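You operate a simulated robot arm through the tools that you are given. There is no shell and no other tool. Be economical: measure what you need, move in short steps, check, and stop when the job is done.

You are at the controls of a simulated two-armed robot. One attempt, no reset.

## Task
Pick up the black film roll with one hand, pass it to the other hand and put it on the top of the beam mold with the black tape.

The check looks at the end state, three seconds after you hand in, the way a careful person would. Anything else that was tipped, shoved, dropped, spilled or broken makes it a failure.

## Robot
Two 7-joint arms with two-finger parallel grippers on one trunk, on a base that drives. Base frame: it is fixed to the floor where the robot stands at the start and does not move with it; the origin is under the middle of the robot, x ahead of it, y to its left, z up; the surface under the hand at the start is at about z = 800. Units: mm, rad, N and s.
The left shoulder is at the start at [30, 119, 935], the right one opposite. With the tool pointing down near the work surface each hand reaches from about 280 to 680 mm from the robot's upright axis, wherever it stands, measured 20 degrees to its own side. Places, roughly: top of the beam mold with the black tape (50x13 cm [-1800, -2480, 320]. Payload 3.43 kg a hand.
The tool frame of a hand sits at the grasp point between the pads (the TCP): z along the fingers, y along the line on which they close. The tips reach 30 mm beyond it. The gripper opens to 94 mm. The fingers are 28 mm wide and 10 mm thick; the gripper's body (50 by 96 mm) begins 55 mm behind the TCP.
Orientation is told as [roll, pitch, yaw] about the base's x, y, z axes, in that order, counted from this pose: with the fingers straight down and closing along the base's y, the tool's x points along the base's -x, its y along +y and its z along -z.

## Interface
- The arms move only by the tool arm_command. It takes "left_rows", "right_rows" or both (then of equal length, played together; a hand with none holds still); each is a list of rows, each a list of 7 numbers: the shift along the base's x, y, z in mm, then the turn, a rotation vector about the base's x, y, z in rad, then the finger opening in mm, from 0 to 94. In form: [[tx, ty, tz, wx, wy, wz, hand], ...]. A call has 1 to 10 rows; each row is the pose to reach, as a shift and turn from the pose commanded when the call began. Rows are played at 5 a second. More than 50 mm and 0.15 rad between two rows, or a gripper value outside its range, and nothing of the call is played. A pose out of reach is approached as far as the arm can. The call stops where the force on the tool passes 40 N (or 10 N more than at its start, if that is more) or the arm is blocked; 0.2 s more then pass. The fingers move at their own pace (about 72 mm/s each) and stop on an object; they squeeze with about 33 N. The grip force told is the motor's: it shows also when the fingers shut on nothing. Time passes only in rows, and 0.2 s behind the last, so rows that repeat a pose let the fingers close. It gives the time, the measured TCP pose, the force on the tool (base axes), the opening and the grip force at its end, in the units of the frame above (readings bear some noise), with the torque about the TCP (base axes, N m) and any sound that the robot's microphone picked up.
- Cameras (640 x 400 px; columns grow to the right, rows downward): "scene" is now at [54.1, 15.3, 1642.5]; the picture's right is [0.25, -0.97, 0.00], its down [-0.77, -0.20, -0.61] and it looks along [0.59, 0.15, -0.79] (base axes); focal length 268 px, centre (320, 200). "left" rides on the left gripper at [76, -14, -103] in its tool frame; the picture's right is [0.18, 0.98, 0.00], its down [-0.75, 0.14, -0.64] and it looks along [-0.63, 0.12, 0.77] (tool axes); focal length 243 px, centre (320, 200). "right" rides on the right gripper at [76, 14, -103] in its tool frame; the picture's right is [-0.18, 0.98, 0.00], its down [-0.75, -0.14, -0.64] and it looks along [-0.63, -0.12, 0.77] (tool axes); focal length 243 px, centre (320, 200). There is no depth. A picture from a camera that has moved, and an enlarged one, comes with that camera's place and axes in the base frame and with its lens. The place of the scene camera against the robot may be out by one fixed shift of up to 18 mm in any direction.
- grab_frame(camera): a new picture of that camera. The clock stands still meanwhile.
- lift_body(by): slides the trunk up (or, below 0, down) by that many mm; the arms and the scene camera ride with it, the base frame stays. It gives what a move gives, with no picture.
- base_move(legs): drives the robot by 1 to 6 legs, each [ahead, turn to the left] in mm and rad, along the robot's own axes; the way and the turn of a leg run together, so that a leg with both is an arc; at most 1500 mm and 3.142 rad a leg. The arms and the cameras ride along, it lands a little off, and it stops where it bumps. It gives what a move gives.
- head_to(pan, tilt): turns the head with the scene camera to pan (to the left, within 2.496 rad either way) and tilt (down, from -0.506 to 1.204), counted from straight ahead of the robot. It gives what a move gives.
- close_up(camera, box): a new picture of the part [left, top, right, bottom] of that camera's present view, enlarged. The clock stands still meanwhile.
- finish_job(): hands the job in; it is judged then, once.

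Go step by step. Nothing tells you exact positions but the pictures and the camera data: compare them with the known pose of the tool, close in by small moves and look again before you grip or let go. The budget is 120 turns and 92 pictures, counting those below and the enlarged ones. Unless the task says otherwise, let go and move clear before handing in, and close with one line.

The tools are called after ">>>" as a command line: name --argument value ..., lists and objects as JSON in quotes. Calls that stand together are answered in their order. arm_command: Moves the arms, as the interface text tells. Its arguments: {"type":"object","properties":{"left_rows":{"type":"array"},"right_rows":{"type":"array"}},"required":[]} The other tools are called the same way: lift_body (by) slides the trunk up or down; base_move (legs) drives the base; head_to (pan, tilt) turns the head that bears the scene camera; grab_frame (camera) takes a picture; close_up (camera, box) takes an enlarged picture of a part of a camera's view; finish_job () hands the job in.

At the start:

```text
time_s: 0.0
left_ee_pos: [437.3, 369.8, 1079.7]
left_tcp_rot: [0.0, 0.0, -0.001]
left_ft_force: [0.2, 0.8, -0.2]
left_moment: [0.0, -0.02, 0.0]
left_gripper_width: 94.2
left_grasp_force: 0.1
right_ee_pos: [360.5, -50.0, 1113.4]
right_tcp_rot: [0.0, 0.0, -0.001]
right_ft_force: [-0.1, -0.5, 1.0]
right_moment: [0.02, -0.02, 0.0]
right_gripper_width: 94.4
right_grasp_force: 0.0
trunk travel left (down, up): [-200.0, 210.0]
robot x, y, heading: [1.4, 0.5, 0.0]
head pan, tilt: [0.251, 0.916]
```

scene: 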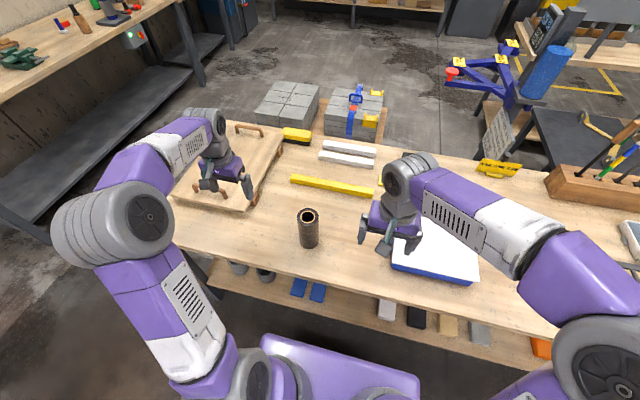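
right: 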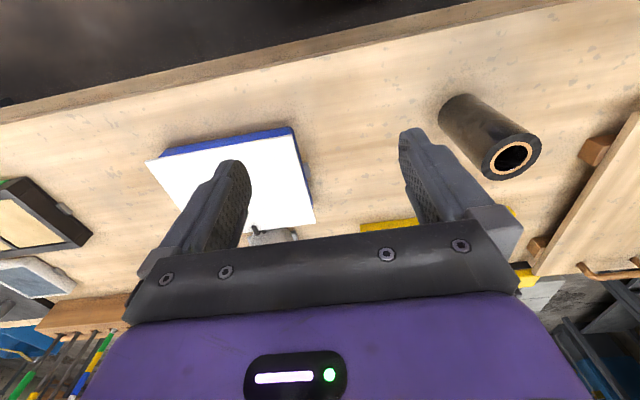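
left: 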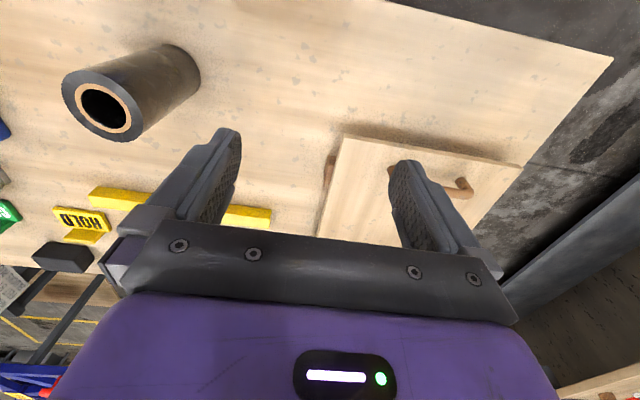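

I see the roll standing upright on the bench at about (479, 170), with its top at about z = 949. Before picking it up I'll turn the head to look at the destination behind and to the right.

>>> head_to --pan -2.2 --tilt 0.4

>>> grab_frame --camera "scene"

```text
time_s: 2.2
left_ee_pos: [437.6, 370.2, 1079.0]
left_tcp_rot: [0.0, 0.0, 0.0]
left_ft_force: [0.5, 0.5, -0.3]
left_moment: [0.02, 0.0, 0.05]
left_gripper_width: 93.9
left_grasp_force: 0.1
right_ee_pos: [358.9, -49.0, 1111.2]
right_tcp_rot: [0.0, 0.0, 0.0]
right_ft_force: [-0.3, -0.4, 0.2]
right_moment: [0.0, 0.01, -0.03]
right_gripper_width: 94.1
right_grasp_force: 0.0
trunk travel left (down, up): [-200.0, 210.0]
robot x, y, heading: [-3.2, -3.0, -0.001]
head pan, tilt: [-2.201, 0.4]
```

```text
88 pictures are left
camera scene: at [-72.7, -78.1, 1686.7], right [-0.81, 0.59, 0.0], down [0.23, 0.31, -0.92], along [-0.54, -0.74, -0.39], focal length 268 px, centre (320, 200)
```

scene: 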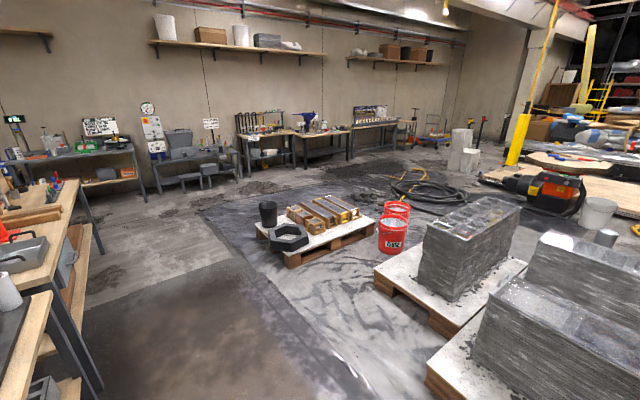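

>>> close_up --camera "scene" --box '[230, 170, 430, 295]'

```text
3.20 times, centred on (330, 232) of scene
camera zoom: at [-72.7, -78.1, 1686.7], right [-0.81, 0.59, 0.0], down [0.23, 0.31, -0.92], along [-0.54, -0.74, -0.39], focal length 858 px, centre (288, 96)
```

zoom: 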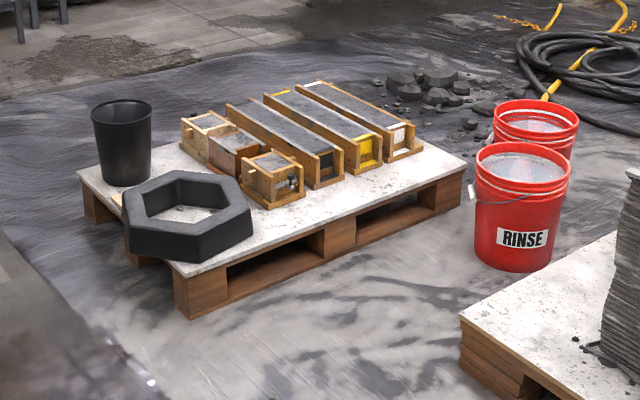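

The black-taped mold is the left one of the three, near (-1800, -2480), and its tape end faces +y. My plan is for the left hand to take the roll low at a 45° slant, then the right hand to take it from above and place it upright. I'll start by yawing the left hand.

>>> arm_command --left_rows '[[4, 0, -5, 0, 0, -0.149, 94], [8, 0, -10, 0, 0, -0.298, 94], [12, 0, -15, 0, 0, -0.447, 94], [16, 0, -20, 0, 0, -0.596, 94], [20, 0, -25, 0, 0, -0.745, 94], [24, 0, -30, 0, 0, -0.894, 94], [28, 0, -35, 0, 0, -1.043, 94], [32, 0, -40, 0, 0, -1.192, 94], [36, 0, -45, 0, 0, -1.341, 94], [40, 0, -50, 0, 0, -1.49, 94]]'

>>> head_to --pan 0.25 --tilt 0.916

```text
time_s: 4.4
left_ee_pos: [477.6, 369.6, 1030.4]
left_tcp_rot: [0.001, -0.001, -1.492]
left_ft_force: [-0.5, 0.4, 0.1]
left_moment: [-0.04, 0.0, -0.02]
left_gripper_width: 93.9
left_grasp_force: 0.0
right_ee_pos: [360.1, -48.3, 1112.9]
right_tcp_rot: [0.0, 0.0, -0.001]
right_ft_force: [0.1, -1.6, 0.7]
right_moment: [-0.01, 0.0, -0.02]
right_gripper_width: 94.1
right_grasp_force: 0.1
trunk travel left (down, up): [-200.0, 210.0]
robot x, y, heading: [-2.1, -2.7, 0.001]
head pan, tilt: [-2.201, 0.4]
```

```text
time_s: 6.7
left_ee_pos: [477.7, 370.1, 1029.7]
left_tcp_rot: [0.001, 0.001, -1.489]
left_ft_force: [0.0, -0.2, -0.3]
left_moment: [0.01, 0.01, 0.02]
left_gripper_width: 94.1
left_grasp_force: 0.0
right_ee_pos: [359.8, -51.4, 1111.8]
right_tcp_rot: [0.0, 0.001, 0.001]
right_ft_force: [0.0, -0.5, -0.1]
right_moment: [-0.02, 0.01, -0.02]
right_gripper_width: 94.1
right_grasp_force: 0.1
trunk travel left (down, up): [-200.0, 210.0]
robot x, y, heading: [0.3, 2.0, 0.001]
head pan, tilt: [0.25, 0.916]
```

Next I'll finish the yaw and tilt the left fingers 45° toward the roll, stopping about 150 mm back along the approach line.

>>> arm_command --left_rows '[[1, -12, -10, 0, 0, -0.08, 94], [1, -24, -20, -0.131, -0.005, -0.08, 94], [1, -36, -30, -0.262, -0.01, -0.08, 94], [1, -48, -40, -0.393, -0.016, -0.08, 94], [1, -60, -50, -0.524, -0.021, -0.08, 94], [1, -78, -63, -0.655, -0.026, -0.08, 94], [1, -95, -77, -0.785, -0.031, -0.08, 94]]'

>>> grab_frame --camera "left"

>>> grab_frame --camera "scene"

>>> grab_frame --camera "right"

```text
time_s: 8.3
left_ee_pos: [479.0, 275.4, 952.1]
left_tcp_rot: [0.002, -0.788, -1.577]
left_ft_force: [-0.1, 0.3, -1.2]
left_moment: [0.02, 0.0, 0.01]
left_gripper_width: 93.8
left_grasp_force: 0.1
right_ee_pos: [360.4, -49.3, 1112.5]
right_tcp_rot: [0.001, 0.001, 0.002]
right_ft_force: [0.1, -0.6, -0.7]
right_moment: [-0.01, 0.03, -0.03]
right_gripper_width: 93.6
right_grasp_force: 0.1
trunk travel left (down, up): [-200.0, 210.0]
robot x, y, heading: [1.6, -5.3, -0.003]
head pan, tilt: [0.25, 0.916]
```

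```text
86 pictures are left
camera left: at [465.1, 400.5, 972.0], right [0.98, 0.13, -0.13], down [0.14, -0.08, 0.99], along [0.11, -0.99, -0.09], focal length 243 px, centre (320, 200)
```

left: 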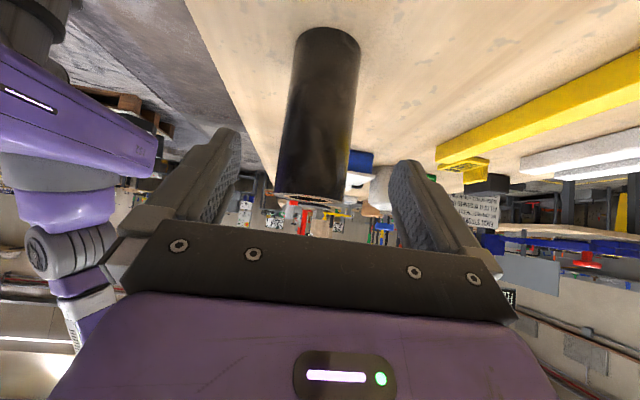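

```text
85 pictures are left
camera scene: at [54.5, 15.8, 1642.5], right [0.25, -0.97, 0.0], down [-0.77, -0.2, -0.61], along [0.59, 0.15, -0.79], focal length 268 px, centre (320, 200)
```

scene: 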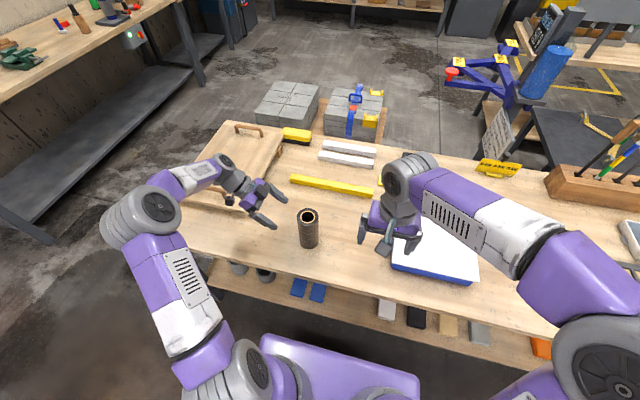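

```text
84 pictures are left
camera right: at [283.1, -35.9, 1214.5], right [0.18, 0.98, 0.0], down [0.75, -0.14, 0.64], along [0.63, -0.12, -0.77], focal length 243 px, centre (320, 200)
```

right: 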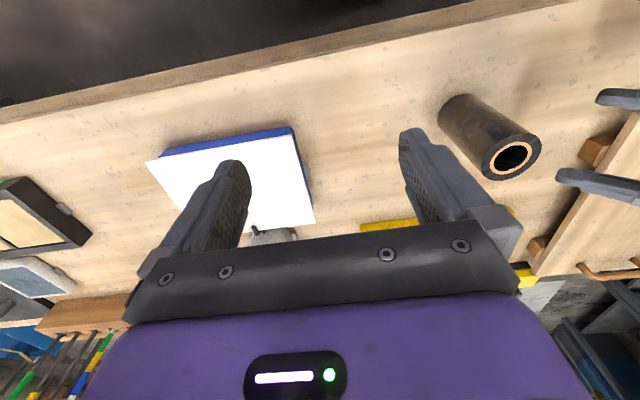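

The roll axis is at about (480, 167), it's about 68 mm across, and its top is at about 950. The left hand is lined up, so I'll advance along the finger axis.

>>> arm_command --left_rows '[[1, -21, -20, 0, 0, 0, 94], [1, -43, -41, 0, 0, 0, 94], [1, -65, -62, 0, 0, 0, 94], [1, -87, -83, 0, 0, 0, 94], [1, -98, -94, 0, 0, 0, 94], [1, -108, -104, 0, 0, 0, 94]]'

>>> grab_frame --camera "left"

>>> close_up --camera "scene" --box '[220, 150, 420, 275]'

```text
time_s: 9.7
left_ee_pos: [480.3, 166.2, 848.0]
left_tcp_rot: [-0.001, -0.787, -1.574]
left_ft_force: [0.3, 0.8, 0.3]
left_moment: [-0.01, 0.06, 0.04]
left_gripper_width: 94.2
left_grasp_force: 0.0
right_ee_pos: [360.7, -50.2, 1113.0]
right_tcp_rot: [0.0, -0.001, 0.001]
right_ft_force: [0.7, 0.1, -0.4]
right_moment: [0.02, -0.02, 0.0]
right_gripper_width: 93.9
right_grasp_force: 0.0
trunk travel left (down, up): [-200.0, 210.0]
robot x, y, heading: [-0.7, 0.1, -0.002]
head pan, tilt: [0.25, 0.916]
```

```text
83 pictures are left
camera left: at [466.3, 291.9, 867.5], right [0.98, 0.13, -0.13], down [0.14, -0.08, 0.99], along [0.11, -0.99, -0.1], focal length 243 px, centre (320, 200)
```

left: 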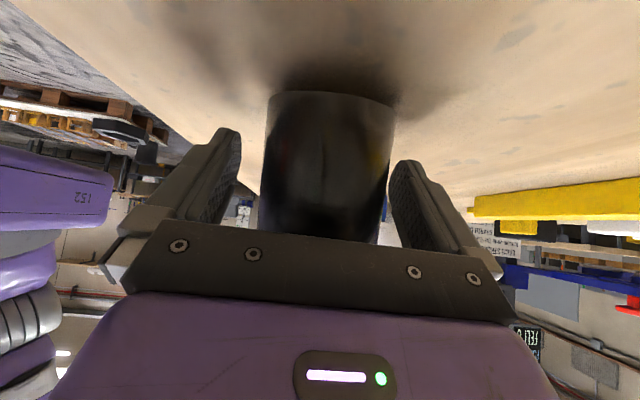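

```text
3.20 times, centred on (320, 212) of scene
camera zoom: at [54.3, 15.2, 1642.5], right [0.25, -0.97, 0.0], down [-0.77, -0.2, -0.61], along [0.59, 0.15, -0.79], focal length 858 px, centre (320, 160)
```

zoom: 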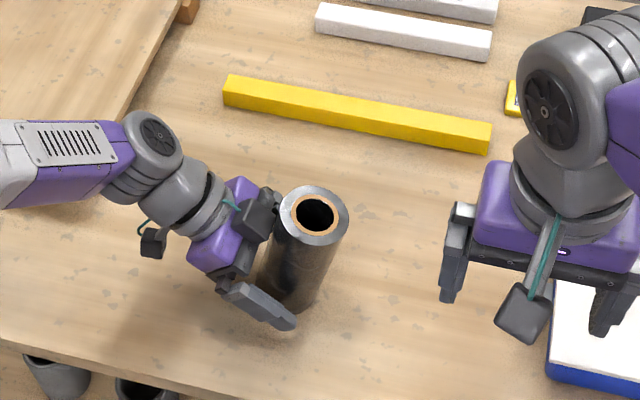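

The roll sits between the fingers and is centred within about 1–2 mm. I'll close the left gripper.

>>> arm_command --left_rows '[[1, 0, 0, 0, 0, 0, 75], [1, 0, 0, 0, 0, 0, 60], [1, 0, 0, 0, 0, 0, 50], [1, 0, 0, 0, 0, 0, 50], [1, 0, 0, 0, 0, 0, 50]]'

```text
time_s: 10.9
left_ee_pos: [481.1, 168.4, 848.5]
left_tcp_rot: [0.0, -0.785, -1.575]
left_ft_force: [0.5, -1.1, -0.5]
left_moment: [-0.05, 0.03, 0.08]
left_gripper_width: 68.7
left_grasp_force: 33.1
right_ee_pos: [359.9, -50.1, 1111.9]
right_tcp_rot: [0.001, 0.001, 0.002]
right_ft_force: [-0.4, 0.3, 0.3]
right_moment: [0.01, 0.05, 0.01]
right_gripper_width: 93.7
right_grasp_force: 0.2
trunk travel left (down, up): [-200.0, 210.0]
robot x, y, heading: [-1.2, -2.6, -0.002]
head pan, tilt: [0.25, 0.916]
```

The left hand has a firm grip, with 68.7 mm opening. I'll lift the roll 100 mm and yaw the right hand 90° at the same time.

>>> arm_command --left_rows '[[0, 0, 8, 0, 0, 0, 50], [0, 0, 20, 0, 0, 0, 50], [0, 0, 35, 0, 0, 0, 50], [0, 0, 50, 0, 0, 0, 50], [0, -10, 65, 0, 0, 0, 50], [-6, -20, 80, 0, 0, 0, 50], [-14, -32, 92, 0, 0, 0, 50], [-22, -45, 100, 0, 0, 0, 50], [-30, -57, 100, 0, 0, 0, 50], [-38, -67, 100, 0, 0, 0, 50]]' --right_rows '[[0, -5, 2, 0, 0, 0.149, 94], [4, -10, 4, 0, 0, 0.298, 94], [8, -15, 6, 0, 0, 0.447, 94], [12, -20, 8, 0, 0, 0.596, 94], [16, -25, 10, 0, 0, 0.745, 94], [20, -30, 12, 0, 0, 0.894, 94], [24, -35, 14, 0, 0, 1.043, 94], [28, -40, 16, 0, 0, 1.192, 94], [34, -45, 18, 0, 0, 1.341, 94], [40, -50, 20, 0, 0, 1.49, 94]]'

>>> grab_frame --camera "scene"

>>> grab_frame --camera "right"

>>> grab_frame --camera "left"

```text
time_s: 13.1
left_ee_pos: [442.0, 100.7, 948.5]
left_tcp_rot: [-0.001, -0.784, -1.574]
left_ft_force: [0.5, -0.2, -2.6]
left_moment: [0.04, -0.01, -0.01]
left_gripper_width: 68.8
left_grasp_force: 33.0
right_ee_pos: [399.8, -100.2, 1132.8]
right_tcp_rot: [-0.001, -0.001, 1.492]
right_ft_force: [0.9, -0.3, -0.4]
right_moment: [-0.02, -0.01, -0.03]
right_gripper_width: 94.1
right_grasp_force: 0.0
trunk travel left (down, up): [-200.0, 210.0]
robot x, y, heading: [2.1, -2.0, 0.0]
head pan, tilt: [0.25, 0.916]
```

```text
81 pictures are left
camera scene: at [54.3, 14.9, 1642.5], right [0.25, -0.97, 0.0], down [-0.77, -0.2, -0.61], along [0.59, 0.15, -0.79], focal length 268 px, centre (320, 200)
```

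scene: 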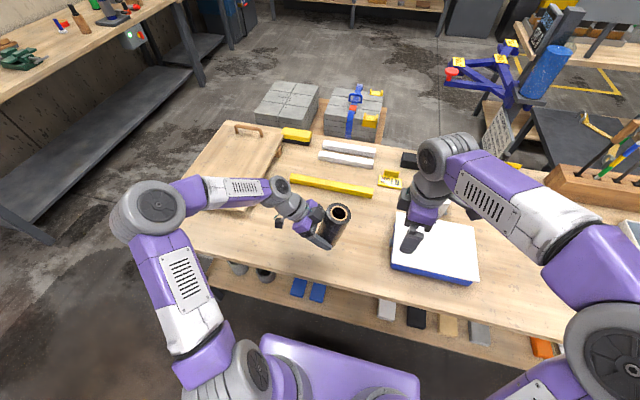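

```text
80 pictures are left
camera right: at [378.6, -175.9, 1234.6], right [-0.97, 0.26, 0.0], down [0.2, 0.74, 0.64], along [0.17, 0.62, -0.77], focal length 243 px, centre (320, 200)
```

right: 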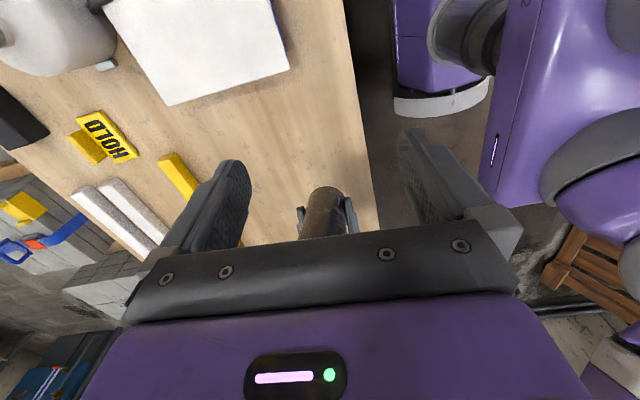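

```text
79 pictures are left
camera left: at [429.1, 225.1, 967.8], right [0.98, 0.13, -0.13], down [0.14, -0.08, 0.99], along [0.12, -0.99, -0.1], focal length 243 px, centre (320, 200)
```

left: 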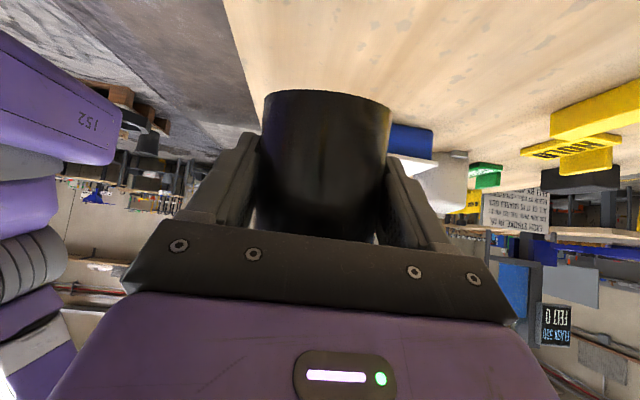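

The roll is lifted and held upright, weighing about 0.26 kg, with its axis near (442, 100) and its top near 1050. I'll move the right hand above it.

>>> arm_command --right_rows '[[8, 35, 0, 0, 0, 0.08, 94], [16, 70, 0, 0, 0, 0.08, 94], [24, 105, 0, 0, 0, 0.08, 94], [32, 140, 0, 0, 0, 0.08, 94], [40, 175, 0, 0, 0, 0.08, 94], [42, 200, 0, 0, 0, 0.08, 94]]'

>>> grab_frame --camera "right"

>>> close_up --camera "scene" --box '[240, 120, 480, 270]'

```text
time_s: 14.5
left_ee_pos: [442.9, 101.0, 948.6]
left_tcp_rot: [-0.001, -0.785, -1.573]
left_ft_force: [1.3, -0.5, -3.4]
left_moment: [0.08, 0.02, 0.01]
left_gripper_width: 68.7
left_grasp_force: 33.1
right_ee_pos: [442.2, 100.9, 1132.8]
right_tcp_rot: [0.0, 0.001, 1.567]
right_ft_force: [0.6, 0.9, 0.2]
right_moment: [-0.01, -0.02, -0.01]
right_gripper_width: 93.8
right_grasp_force: 0.0
trunk travel left (down, up): [-200.0, 210.0]
robot x, y, heading: [3.6, 2.3, -0.002]
head pan, tilt: [0.25, 0.916]
```

```text
78 pictures are left
camera right: at [426.1, 24.4, 1234.5], right [-0.98, 0.19, 0.0], down [0.14, 0.75, 0.64], along [0.12, 0.63, -0.77], focal length 243 px, centre (320, 200)
```

right: 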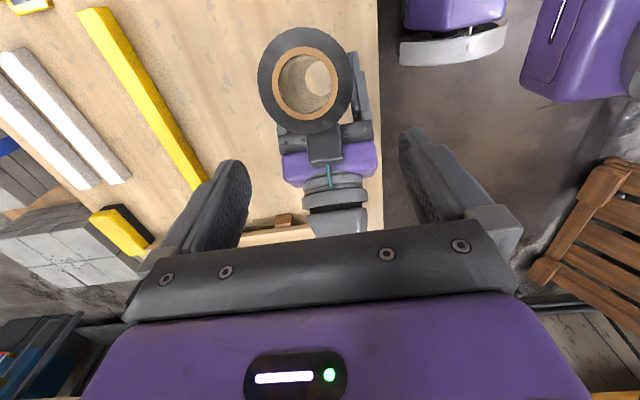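

```text
2.67 times, centred on (360, 195) of scene
camera zoom: at [54.4, 15.9, 1642.5], right [0.25, -0.97, 0.0], down [-0.77, -0.2, -0.61], along [0.59, 0.15, -0.79], focal length 715 px, centre (213, 213)
```

zoom: 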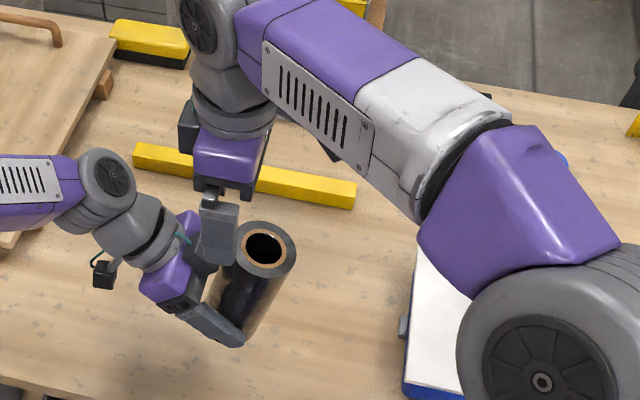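

The roll has pitched in the left grip, with its top leaning about 15° toward -y. I'll turn the left hand to bring it upright again and check.

>>> arm_command --left_rows '[[0, 0, 0, -0.06, 0, 0, 50], [0, 0, 0, -0.12, 0, 0, 50], [0, 0, 0, -0.18, 0, 0, 50], [0, 0, 0, -0.24, 0, 0, 50], [0, 0, 0, -0.27, 0, 0, 50]]'

>>> grab_frame --camera "right"

>>> close_up --camera "scene" --box '[240, 120, 480, 270]'

>>> grab_frame --camera "left"

```text
time_s: 15.7
left_ee_pos: [442.8, 99.5, 948.6]
left_tcp_rot: [0.003, -1.056, -1.577]
left_ft_force: [0.0, 0.2, -2.6]
left_moment: [0.05, -0.01, 0.02]
left_gripper_width: 68.7
left_grasp_force: 32.8
right_ee_pos: [441.4, 101.0, 1132.7]
right_tcp_rot: [-0.001, 0.0, 1.569]
right_ft_force: [-0.1, 0.1, 0.2]
right_moment: [-0.01, 0.0, -0.01]
right_gripper_width: 93.8
right_grasp_force: 0.0
trunk travel left (down, up): [-200.0, 210.0]
robot x, y, heading: [-3.0, -2.5, -0.002]
head pan, tilt: [0.25, 0.916]
```

```text
76 pictures are left
camera right: at [426.1, 23.5, 1234.4], right [-0.98, 0.18, 0.0], down [0.14, 0.75, 0.64], along [0.12, 0.63, -0.77], focal length 243 px, centre (320, 200)
```

right: 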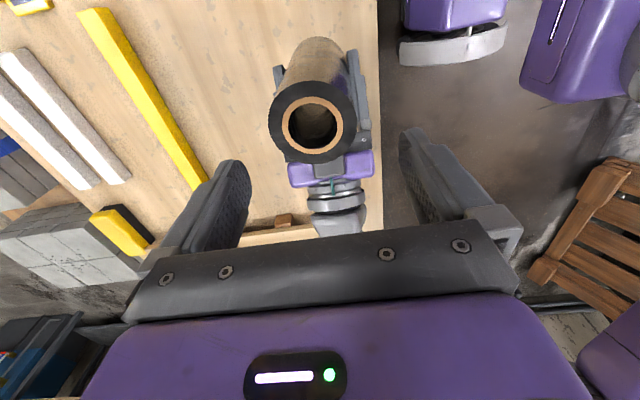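

```text
2.67 times, centred on (360, 195) of scene
camera zoom: at [54.4, 15.4, 1642.5], right [0.25, -0.97, 0.0], down [-0.77, -0.2, -0.61], along [0.59, 0.15, -0.79], focal length 715 px, centre (213, 213)
```

zoom: 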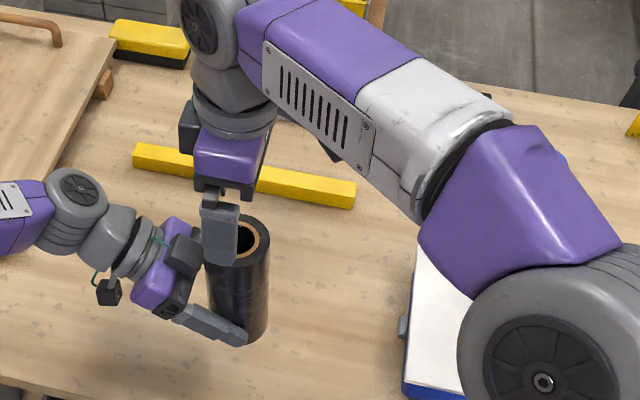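

```text
74 pictures are left
camera left: at [429.5, 225.6, 933.6], right [0.98, 0.09, -0.16], down [0.14, 0.19, 0.97], along [0.12, -0.98, 0.17], focal length 243 px, centre (320, 200)
```

left: 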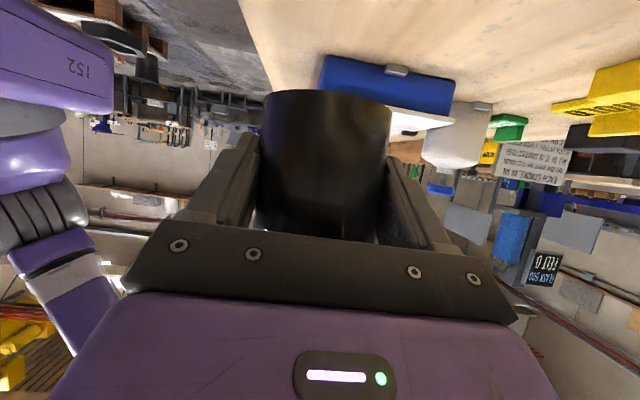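

The roll is nearly upright, with its top ring at about (445, 93). I'll trim the tilt a little and lower the right hand over the top.

>>> arm_command --left_rows '[[0, 0, 0, -0.04, 0, 0, 50], [0, 0, 0, -0.04, 0, 0, 50], [0, 0, 0, -0.04, 0, 0, 50], [0, 0, 0, -0.04, 0, 0, 50], [0, 0, 0, -0.04, 0, 0, 50], [0, 0, 0, -0.04, 0, 0, 50]]' --right_rows '[[1, -2, 0, 0, 0, 0, 94], [2, -4, -15, 0, 0, 0, 94], [2, -4, -35, 0, 0, 0, 94], [2, -4, -55, 0, 0, 0, 94], [2, -4, -75, 0, 0, 0, 94], [2, -4, -90, 0, 0, 0, 94]]'

>>> grab_frame --camera "right"

>>> close_up --camera "scene" --box '[240, 120, 480, 270]'

>>> grab_frame --camera "left"

```text
time_s: 17.1
left_ee_pos: [441.9, 100.4, 947.4]
left_tcp_rot: [0.003, -1.095, -1.576]
left_ft_force: [0.4, -0.5, -3.2]
left_moment: [-0.02, 0.01, -0.02]
left_gripper_width: 68.3
left_grasp_force: 33.4
right_ee_pos: [445.1, 96.5, 1042.7]
right_tcp_rot: [0.001, 0.0, 1.569]
right_ft_force: [-1.0, -0.1, -0.1]
right_moment: [-0.02, -0.04, 0.03]
right_gripper_width: 94.2
right_grasp_force: 0.1
trunk travel left (down, up): [-200.0, 210.0]
robot x, y, heading: [-2.5, 0.9, 0.0]
head pan, tilt: [0.25, 0.916]
```

```text
73 pictures are left
camera right: at [428.6, 19.3, 1144.0], right [-0.98, 0.19, 0.0], down [0.14, 0.75, 0.64], along [0.12, 0.63, -0.77], focal length 243 px, centre (320, 200)
```

right: 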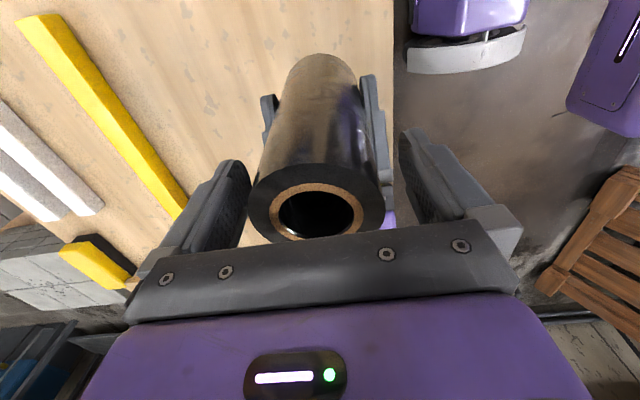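

```text
2.67 times, centred on (360, 195) of scene
camera zoom: at [54.5, 15.2, 1642.5], right [0.25, -0.97, 0.0], down [-0.77, -0.2, -0.61], along [0.59, 0.15, -0.79], focal length 715 px, centre (213, 213)
```

zoom: 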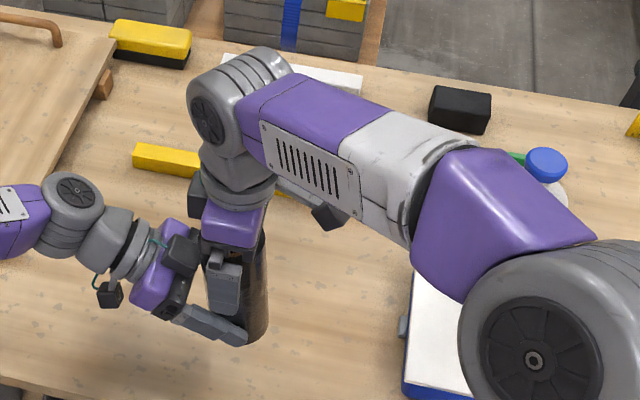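

```text
71 pictures are left
camera left: at [429.7, 225.2, 928.4], right [0.98, 0.08, -0.16], down [0.14, 0.23, 0.96], along [0.12, -0.97, 0.21], focal length 243 px, centre (320, 200)
```

left: 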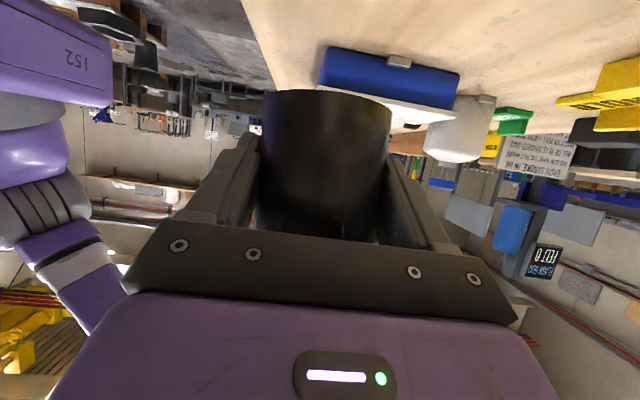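

The ring is centred between the right fingers and the roll is upright. I'll go 10 mm deeper and close the right hand.

>>> arm_command --right_rows '[[0, 2, -10, 0, 0, 0, 94], [0, 2, -10, 0, 0, 0, 76], [0, 2, -10, 0, 0, 0, 60], [0, 2, -10, 0, 0, 0, 50], [0, 2, -10, 0, 0, 0, 50], [0, 2, -10, 0, 0, 0, 50]]'

```text
time_s: 18.5
left_ee_pos: [442.2, 100.6, 949.0]
left_tcp_rot: [0.001, -1.097, -1.578]
left_ft_force: [-8.7, -0.1, -0.5]
left_moment: [-0.06, -0.9, 0.37]
left_gripper_width: 68.6
left_grasp_force: 33.1
right_ee_pos: [446.4, 98.3, 1031.1]
right_tcp_rot: [0.001, 0.0, 1.57]
right_ft_force: [8.2, -0.7, -0.6]
right_moment: [0.04, 0.19, -0.41]
right_gripper_width: 68.7
right_grasp_force: 33.1
trunk travel left (down, up): [-200.0, 210.0]
robot x, y, heading: [-1.0, 1.1, 0.001]
head pan, tilt: [0.25, 0.916]
```

The right hand now holds the roll too. I'll ease out the 4 mm sideways stress, open the left hand and back it off.

>>> arm_command --right_rows '[[-3, 0, 0, 0, 0, 0, 50], [-3, 0, 0, 0, 0, 0, 50], [-3, 0, 0, 0, 0, 0, 50], [-3, 0, 0, 0, 0, 0, 50]]' --left_rows '[[0, 0, 0, 0, 0, 0, 50], [0, 0, 0, 0, 0, 0, 75], [0, 0, 0, 0, 0, 0, 94], [0, 0, 0, 0, 0, 0, 94]]'

>>> arm_command --left_rows '[[0, 20, 5, 0, 0, 0, 94], [0, 50, 12, 0, 0, 0, 94], [0, 85, 22, 0, 0, 0, 94], [0, 120, 32, 0, 0, 0, 94], [0, 160, 42, 0, 0, 0, 94], [0, 200, 60, 0, 0, 0, 94]]'

>>> grab_frame --camera "scene"

>>> grab_frame --camera "left"

>>> grab_frame --camera "right"

```text
time_s: 19.5
left_ee_pos: [443.1, 100.9, 949.9]
left_tcp_rot: [0.005, -1.096, -1.577]
left_ft_force: [0.4, 0.2, 0.9]
left_moment: [0.0, 0.02, -0.01]
left_gripper_width: 93.9
left_grasp_force: 0.0
right_ee_pos: [441.5, 98.7, 1032.1]
right_tcp_rot: [0.0, 0.0, 1.571]
right_ft_force: [-0.5, -0.1, -0.6]
right_moment: [0.01, 0.02, -0.01]
right_gripper_width: 68.2
right_grasp_force: 32.9
trunk travel left (down, up): [-200.0, 210.0]
robot x, y, heading: [-2.2, 3.1, 0.001]
head pan, tilt: [0.25, 0.916]
```

```text
time_s: 20.9
left_ee_pos: [440.6, 302.8, 1011.0]
left_tcp_rot: [0.004, -1.096, -1.576]
left_ft_force: [-0.5, 0.4, 0.8]
left_moment: [0.01, 0.03, 0.01]
left_gripper_width: 94.2
left_grasp_force: 0.0
right_ee_pos: [440.8, 98.4, 1031.9]
right_tcp_rot: [-0.001, -0.001, 1.569]
right_ft_force: [-0.1, 0.2, -0.4]
right_moment: [0.01, 0.03, 0.02]
right_gripper_width: 67.9
right_grasp_force: 33.2
trunk travel left (down, up): [-200.0, 210.0]
robot x, y, heading: [1.6, 1.5, 0.004]
head pan, tilt: [0.25, 0.916]
```

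```text
70 pictures are left
camera scene: at [54.3, 15.7, 1642.5], right [0.25, -0.97, 0.0], down [-0.77, -0.2, -0.61], along [0.59, 0.15, -0.79], focal length 268 px, centre (320, 200)
```

scene: 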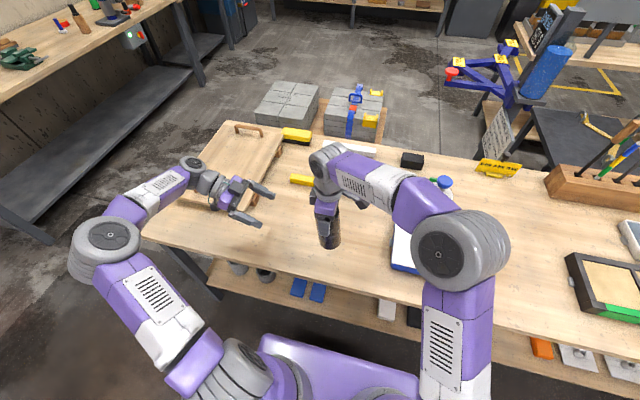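

```text
69 pictures are left
camera left: at [428.7, 426.4, 988.7], right [0.98, 0.08, -0.16], down [0.14, 0.23, 0.96], along [0.12, -0.97, 0.21], focal length 243 px, centre (320, 200)
```

left: 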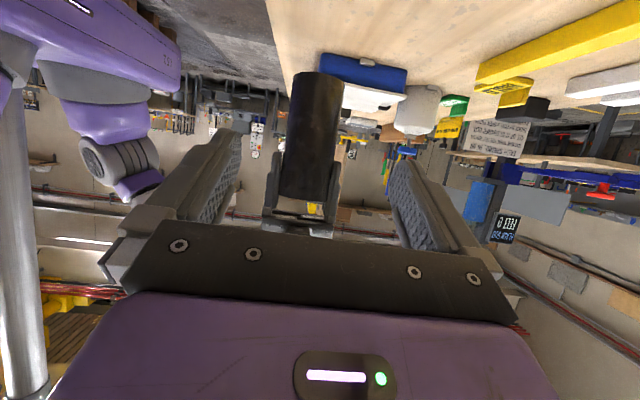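

```text
68 pictures are left
camera right: at [425.7, 21.6, 1134.4], right [-0.98, 0.18, 0.0], down [0.14, 0.75, 0.64], along [0.12, 0.63, -0.77], focal length 243 px, centre (320, 200)
```

right: 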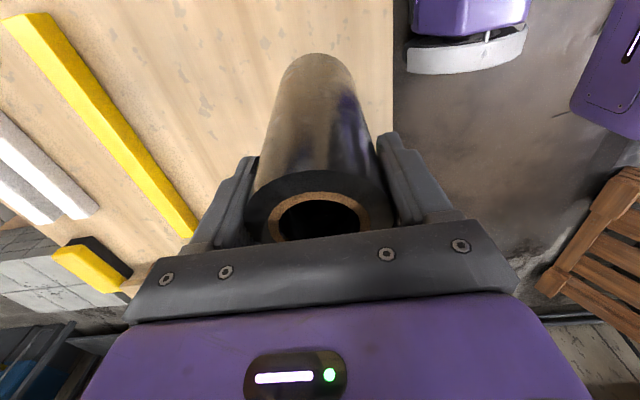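

The handover worked: the right hand holds the roll upright. I'll pull both arms in and up for the drive and look behind the robot.

>>> arm_command --right_rows '[[0, -20, 20, 0, 0, 0, 50], [-10, -50, 40, 0, 0, 0, 50], [-20, -85, 55, 0, 0, 0, 50], [-30, -120, 65, 0, 0, 0, 50], [-40, -155, 70, 0, 0, 0, 50], [-50, -190, 75, 0, 0, 0, 50], [-60, -210, 80, 0, 0, 0, 50]]' --left_rows '[[0, 0, 20, 0.13, 0, 0, 94], [-10, 0, 40, 0.26, 0, 0, 94], [-20, 0, 55, 0.39, 0, 0, 94], [-30, 0, 65, 0.52, 0, 0, 94], [-40, 0, 80, 0.65, 0, 0, 94], [-50, -5, 95, 0.78, 0, 0, 60], [-60, -10, 110, 0.91, 0, 0, 40]]'

>>> head_to --pan -2.49 --tilt 0.6

>>> grab_frame --camera "scene"

>>> head_to --pan -1.5 --tilt 0.7

>>> grab_frame --camera "scene"

```text
time_s: 22.5
left_ee_pos: [382.1, 290.4, 1119.8]
left_tcp_rot: [-0.002, -0.182, -1.573]
left_ft_force: [0.6, -0.2, 1.4]
left_moment: [0.01, -0.01, 0.02]
left_gripper_width: 39.7
left_grasp_force: 0.0
right_ee_pos: [379.9, -112.4, 1113.2]
right_tcp_rot: [-0.001, -0.002, 1.57]
right_ft_force: [-0.4, -0.2, -3.2]
right_moment: [0.02, 0.01, 0.01]
right_gripper_width: 68.0
right_grasp_force: 32.9
trunk travel left (down, up): [-200.0, 210.0]
robot x, y, heading: [0.7, -2.1, 0.002]
head pan, tilt: [0.25, 0.916]
```

```text
time_s: 24.9
left_ee_pos: [382.7, 291.2, 1117.2]
left_tcp_rot: [-0.001, -0.187, -1.575]
left_ft_force: [-0.5, -0.8, -1.1]
left_moment: [0.0, 0.0, -0.04]
left_gripper_width: 39.8
left_grasp_force: 0.1
right_ee_pos: [380.3, -111.9, 1112.5]
right_tcp_rot: [0.0, 0.001, 1.569]
right_ft_force: [-0.4, -0.2, -3.5]
right_moment: [-0.01, 0.01, 0.01]
right_gripper_width: 67.8
right_grasp_force: 33.3
trunk travel left (down, up): [-200.0, 210.0]
robot x, y, heading: [-1.6, -1.6, -0.002]
head pan, tilt: [-2.491, 0.6]
```

```text
67 pictures are left
camera scene: at [-88.2, -56.9, 1668.5], right [-0.61, 0.8, 0.0], down [0.45, 0.34, -0.83], along [-0.66, -0.5, -0.56], focal length 268 px, centre (320, 200)
```

scene: 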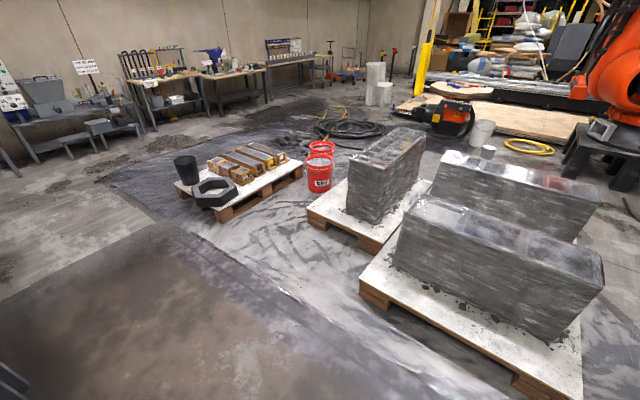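

```text
time_s: 26.1
left_ee_pos: [382.2, 291.3, 1119.7]
left_tcp_rot: [-0.002, -0.186, -1.575]
left_ft_force: [-0.2, 0.3, -0.1]
left_moment: [-0.01, -0.03, 0.0]
left_gripper_width: 40.0
left_grasp_force: 0.0
right_ee_pos: [379.7, -112.6, 1112.6]
right_tcp_rot: [0.0, 0.001, 1.569]
right_ft_force: [1.1, 0.0, -4.4]
right_moment: [0.02, 0.02, 0.01]
right_gripper_width: 68.0
right_grasp_force: 32.7
trunk travel left (down, up): [-200.0, 210.0]
robot x, y, heading: [-1.0, -1.2, 0.001]
head pan, tilt: [-1.499, 0.7]
```

```text
66 pictures are left
camera scene: at [-12.0, -88.0, 1659.9], right [-1.0, -0.07, 0.0], down [-0.05, 0.64, -0.76], along [0.05, -0.76, -0.64], focal length 268 px, centre (320, 200)
```

scene: 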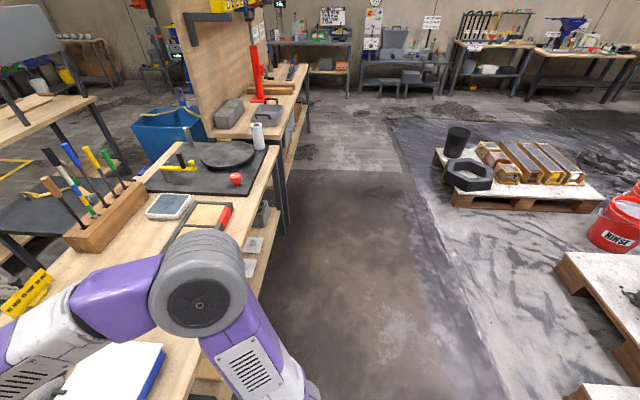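

The way is clear. I'll back off the bench, then turn right and drive toward the aisle in front of the mold pallet.

>>> base_move --legs '[[-450, 0], [0, -1.826], [1188, 0], [0, -0.703]]'

>>> head_to --pan 0 --tilt 0.6

>>> grab_frame --camera "scene"

```text
time_s: 40.7
left_ee_pos: [-897.3, -1593.5, 1119.7]
left_tcp_rot: [-0.002, -0.185, 2.175]
left_ft_force: [0.7, -0.1, 0.4]
left_moment: [0.0, -0.02, 0.0]
left_gripper_width: 40.0
left_grasp_force: 0.1
right_ee_pos: [-1124.3, -1261.2, 1112.4]
right_tcp_rot: [0.0, 0.0, -0.969]
right_ft_force: [-0.1, 1.0, -3.0]
right_moment: [0.0, -0.01, 0.01]
right_gripper_width: 67.8
right_grasp_force: 33.3
trunk travel left (down, up): [-200.0, 210.0]
robot x, y, heading: [-747.4, -1134.5, -2.533]
head pan, tilt: [-1.499, 0.7]
```

```text
time_s: 42.3
left_ee_pos: [-896.4, -1593.9, 1118.4]
left_tcp_rot: [-0.002, -0.185, 2.174]
left_ft_force: [-0.1, -0.5, -0.7]
left_moment: [0.01, -0.03, 0.02]
left_gripper_width: 40.1
left_grasp_force: 0.0
right_ee_pos: [-1124.4, -1261.7, 1113.2]
right_tcp_rot: [0.002, 0.001, -0.968]
right_ft_force: [0.1, -0.1, -4.0]
right_moment: [-0.01, -0.01, -0.01]
right_gripper_width: 67.4
right_grasp_force: 33.1
trunk travel left (down, up): [-200.0, 210.0]
robot x, y, heading: [-748.7, -1139.6, -2.537]
head pan, tilt: [0.0, 0.6]
```

```text
65 pictures are left
camera scene: at [-784.7, -1173.7, 1668.5], right [-0.57, 0.82, 0.0], down [0.47, 0.32, -0.82], along [-0.68, -0.47, -0.57], focal length 268 px, centre (320, 200)
```

scene: 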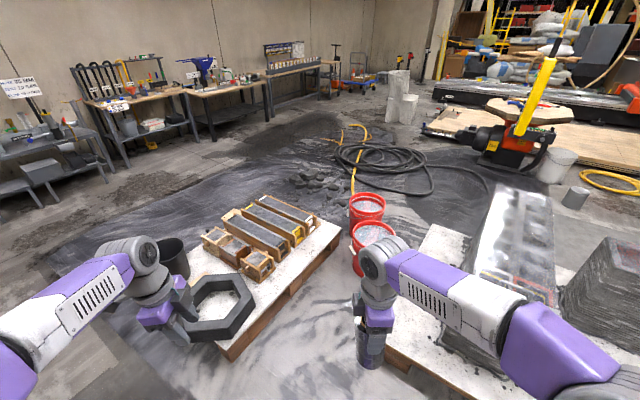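

I'm now facing the aisle, so I'll zoom in to measure the molds, the pallet edge and the gap.

>>> close_up --camera "scene" --box '[180, 175, 420, 325]'

```text
2.67 times, centred on (300, 250) of scene
camera zoom: at [-784.7, -1173.7, 1668.5], right [-0.57, 0.82, 0.0], down [0.47, 0.32, -0.82], along [-0.68, -0.47, -0.57], focal length 715 px, centre (373, 67)
```

zoom: 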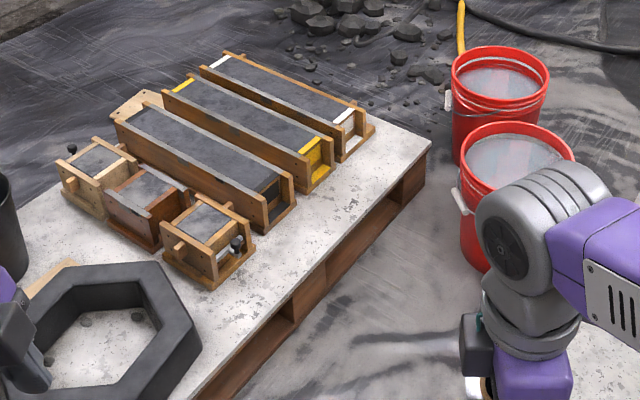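

The black-taped mold spans roughly x from -1730 to -1840 and y from -2165 to -2760, and the pallet edge is at y of about -2015. I'll drive into the aisle to about (-1600, -1715) and face -y.

>>> base_move --legs '[[0, 0.127], [539, 0], [0, -0.286], [499, 0]]'

>>> head_to --pan 0.3 --tilt 0.9

>>> grab_frame --camera "scene"

```text
time_s: 49.6
left_ee_pos: [-1809.8, -2131.8, 1119.2]
left_tcp_rot: [0.0, -0.185, 2.012]
left_ft_force: [-0.1, -0.3, 0.2]
left_moment: [0.04, 0.02, 0.0]
left_gripper_width: 40.1
left_grasp_force: 0.0
right_ee_pos: [-1981.1, -1767.9, 1112.5]
right_tcp_rot: [0.001, 0.002, -1.128]
right_ft_force: [-0.5, -0.6, -3.0]
right_moment: [0.01, 0.01, 0.01]
right_gripper_width: 67.1
right_grasp_force: 32.6
trunk travel left (down, up): [-200.0, 210.0]
robot x, y, heading: [-1598.1, -1681.5, -2.696]
head pan, tilt: [0.0, 0.6]
stopped in leg 4: the robot was blocked; the commanded pose is now the measured one
```

```text
time_s: 50.4
left_ee_pos: [-1810.0, -2133.2, 1120.4]
left_tcp_rot: [-0.001, -0.185, 2.011]
left_ft_force: [-0.1, -0.2, -0.4]
left_moment: [0.0, -0.03, 0.01]
left_gripper_width: 40.1
left_grasp_force: 0.0
right_ee_pos: [-1981.2, -1766.6, 1111.4]
right_tcp_rot: [0.002, 0.001, -1.129]
right_ft_force: [0.4, -0.6, -3.4]
right_moment: [-0.01, -0.02, 0.02]
right_gripper_width: 67.2
right_grasp_force: 32.9
trunk travel left (down, up): [-200.0, 210.0]
robot x, y, heading: [-1600.5, -1681.9, -2.693]
head pan, tilt: [0.3, 0.901]
```

```text
63 pictures are left
camera scene: at [-1618.0, -1721.7, 1643.8], right [-0.68, 0.73, 0.0], down [0.57, 0.53, -0.62], along [-0.46, -0.42, -0.78], focal length 268 px, centre (320, 200)
```

scene: 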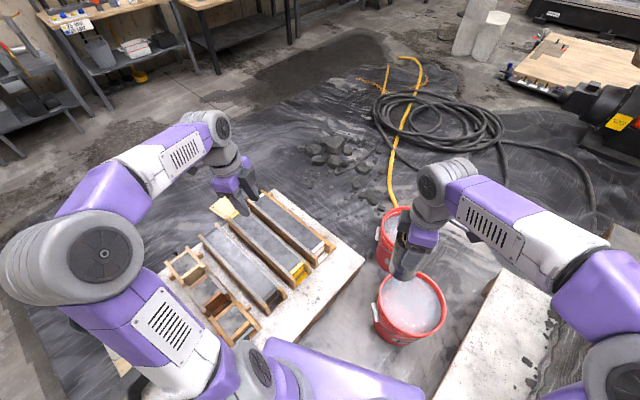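

The base was blocked about 20 mm short, so I'll look down around it to see what it touched.

>>> head_to --pan 0.9 --tilt 1.2

>>> grab_frame --camera "scene"

>>> head_to --pan -1.2 --tilt 1.2

>>> grab_frame --camera "scene"

```text
time_s: 51.4
left_ee_pos: [-1809.4, -2131.6, 1119.5]
left_tcp_rot: [-0.001, -0.185, 2.012]
left_ft_force: [-0.1, 0.5, 0.1]
left_moment: [-0.01, -0.01, 0.02]
left_gripper_width: 39.9
left_grasp_force: 0.2
right_ee_pos: [-1981.5, -1767.4, 1113.0]
right_tcp_rot: [0.003, 0.001, -1.128]
right_ft_force: [-0.7, 1.0, -3.3]
right_moment: [-0.01, -0.05, -0.02]
right_gripper_width: 67.3
right_grasp_force: 33.3
trunk travel left (down, up): [-200.0, 210.0]
robot x, y, heading: [-1603.3, -1680.8, -2.694]
head pan, tilt: [0.901, 1.201]
```

```text
62 pictures are left
camera scene: at [-1575.0, -1725.0, 1623.9], right [-0.98, 0.22, 0.0], down [0.21, 0.91, -0.36], along [-0.08, -0.35, -0.93], focal length 268 px, centre (320, 200)
```

scene: 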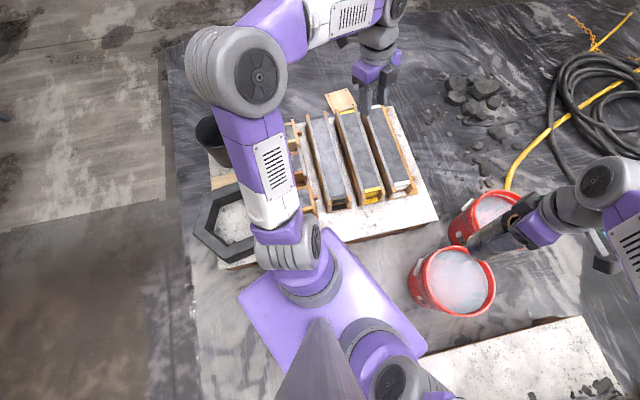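

```text
time_s: 53.4
left_ee_pos: [-1808.6, -2131.5, 1119.0]
left_tcp_rot: [0.0, -0.186, 2.012]
left_ft_force: [-0.6, 0.0, -0.4]
left_moment: [0.0, 0.01, 0.02]
left_gripper_width: 40.2
left_grasp_force: 0.1
right_ee_pos: [-1980.3, -1766.9, 1112.6]
right_tcp_rot: [0.003, -0.001, -1.128]
right_ft_force: [0.4, 0.9, -3.0]
right_moment: [0.04, -0.02, 0.01]
right_gripper_width: 67.1
right_grasp_force: 32.9
trunk travel left (down, up): [-200.0, 210.0]
robot x, y, heading: [-1601.0, -1680.3, -2.695]
head pan, tilt: [-1.201, 1.201]
```

```text
61 pictures are left
camera scene: at [-1603.4, -1632.3, 1623.9], right [0.68, 0.73, 0.0], down [0.68, -0.64, -0.36], along [-0.26, 0.25, -0.93], focal length 268 px, centre (320, 200)
```

scene: 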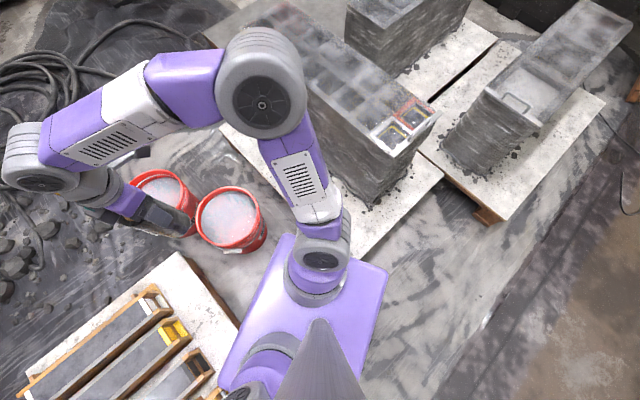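

The north aisle is only about 640–720 mm wide, too tight to turn in. The south side of the pallet is open and the mold ends only about 100 mm from that edge, so I'll back out and go around to approach from the south.

>>> base_move --legs '[[-560, 0], [0, 1.894], [642, 0], [0, -0.771], [1350, 0]]'

>>> head_to --pan -1.2 --tilt 0.7

>>> grab_frame --camera "scene"

```text
time_s: 72.8
left_ee_pos: [-324.9, -3637.2, 1117.9]
left_tcp_rot: [0.0, -0.185, 3.139]
left_ft_force: [0.2, -0.1, -0.7]
left_moment: [-0.01, 0.0, 0.01]
left_gripper_width: 40.0
left_grasp_force: 0.0
right_ee_pos: [-728.7, -3636.6, 1113.4]
right_tcp_rot: [0.001, 0.0, -0.001]
right_ft_force: [0.4, -0.3, -3.8]
right_moment: [0.01, 0.01, 0.01]
right_gripper_width: 67.1
right_grasp_force: 32.9
trunk travel left (down, up): [-200.0, 210.0]
robot x, y, heading: [-644.4, -3252.1, -1.568]
head pan, tilt: [-1.201, 1.201]
```

```text
time_s: 73.7
left_ee_pos: [-325.9, -3638.8, 1118.3]
left_tcp_rot: [0.0, -0.185, 3.137]
left_ft_force: [-0.6, 0.2, 0.0]
left_moment: [-0.01, 0.0, 0.0]
left_gripper_width: 39.6
left_grasp_force: 0.0
right_ee_pos: [-729.3, -3636.0, 1112.7]
right_tcp_rot: [0.001, 0.001, -0.001]
right_ft_force: [-0.2, -0.3, -2.8]
right_moment: [0.0, -0.03, -0.01]
right_gripper_width: 66.9
right_grasp_force: 32.8
trunk travel left (down, up): [-200.0, 210.0]
robot x, y, heading: [-645.2, -3259.0, -1.57]
head pan, tilt: [-1.201, 0.7]
```

```text
60 pictures are left
camera scene: at [-711.4, -3260.4, 1659.8], right [-0.37, 0.93, 0.0], down [0.6, 0.24, -0.76], along [-0.71, -0.28, -0.64], focal length 268 px, centre (320, 200)
```

scene: 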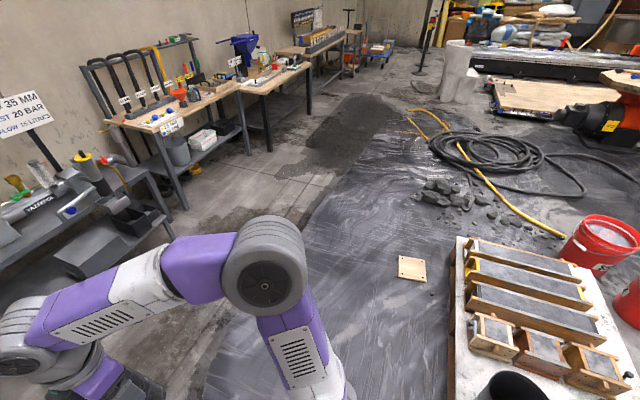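

A wooden board lies on the floor near (-2080, -3055), so I'll keep clear of it. I'll go to about (-1670, -3450), turn to face the pallet (+y) and look.

>>> base_move --legs '[[0, -1.387], [1043, 0], [0, -1.755], [120, 0]]'

>>> head_to --pan 0.1 --tilt 0.95

>>> grab_frame --camera "scene"

```text
time_s: 87.5
left_ee_pos: [-1979.8, -2962.9, 1118.3]
left_tcp_rot: [0.0, -0.185, 0.005]
left_ft_force: [0.8, 0.2, -0.6]
left_moment: [-0.03, -0.03, 0.02]
left_gripper_width: 39.7
left_grasp_force: 0.0
right_ee_pos: [-1578.3, -2961.3, 1112.5]
right_tcp_rot: [0.001, 0.001, -3.134]
right_ft_force: [-0.1, -0.4, -4.2]
right_moment: [-0.02, -0.03, 0.01]
right_gripper_width: 66.9
right_grasp_force: 32.9
trunk travel left (down, up): [-200.0, 210.0]
robot x, y, heading: [-1662.3, -3343.6, 1.583]
head pan, tilt: [-1.201, 0.7]
```

```text
time_s: 89.0
left_ee_pos: [-1981.2, -2963.7, 1118.9]
left_tcp_rot: [0.0, -0.186, 0.007]
left_ft_force: [0.0, -0.2, 0.1]
left_moment: [0.02, -0.01, -0.01]
left_gripper_width: 40.0
left_grasp_force: 0.1
right_ee_pos: [-1578.2, -2962.8, 1112.2]
right_tcp_rot: [0.002, 0.0, -3.135]
right_ft_force: [0.2, -1.3, -3.7]
right_moment: [-0.02, 0.03, -0.01]
right_gripper_width: 67.0
right_grasp_force: 33.3
trunk travel left (down, up): [-200.0, 210.0]
robot x, y, heading: [-1657.5, -3344.8, 1.583]
head pan, tilt: [0.099, 0.949]
```

```text
59 pictures are left
camera scene: at [-1655.2, -3304.0, 1640.1], right [0.99, 0.11, 0.0], down [0.09, -0.81, -0.58], along [-0.06, 0.58, -0.81], focal length 268 px, centre (320, 200)
```

scene: 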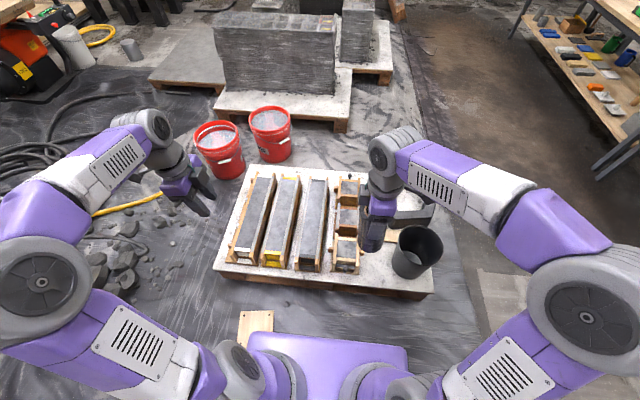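

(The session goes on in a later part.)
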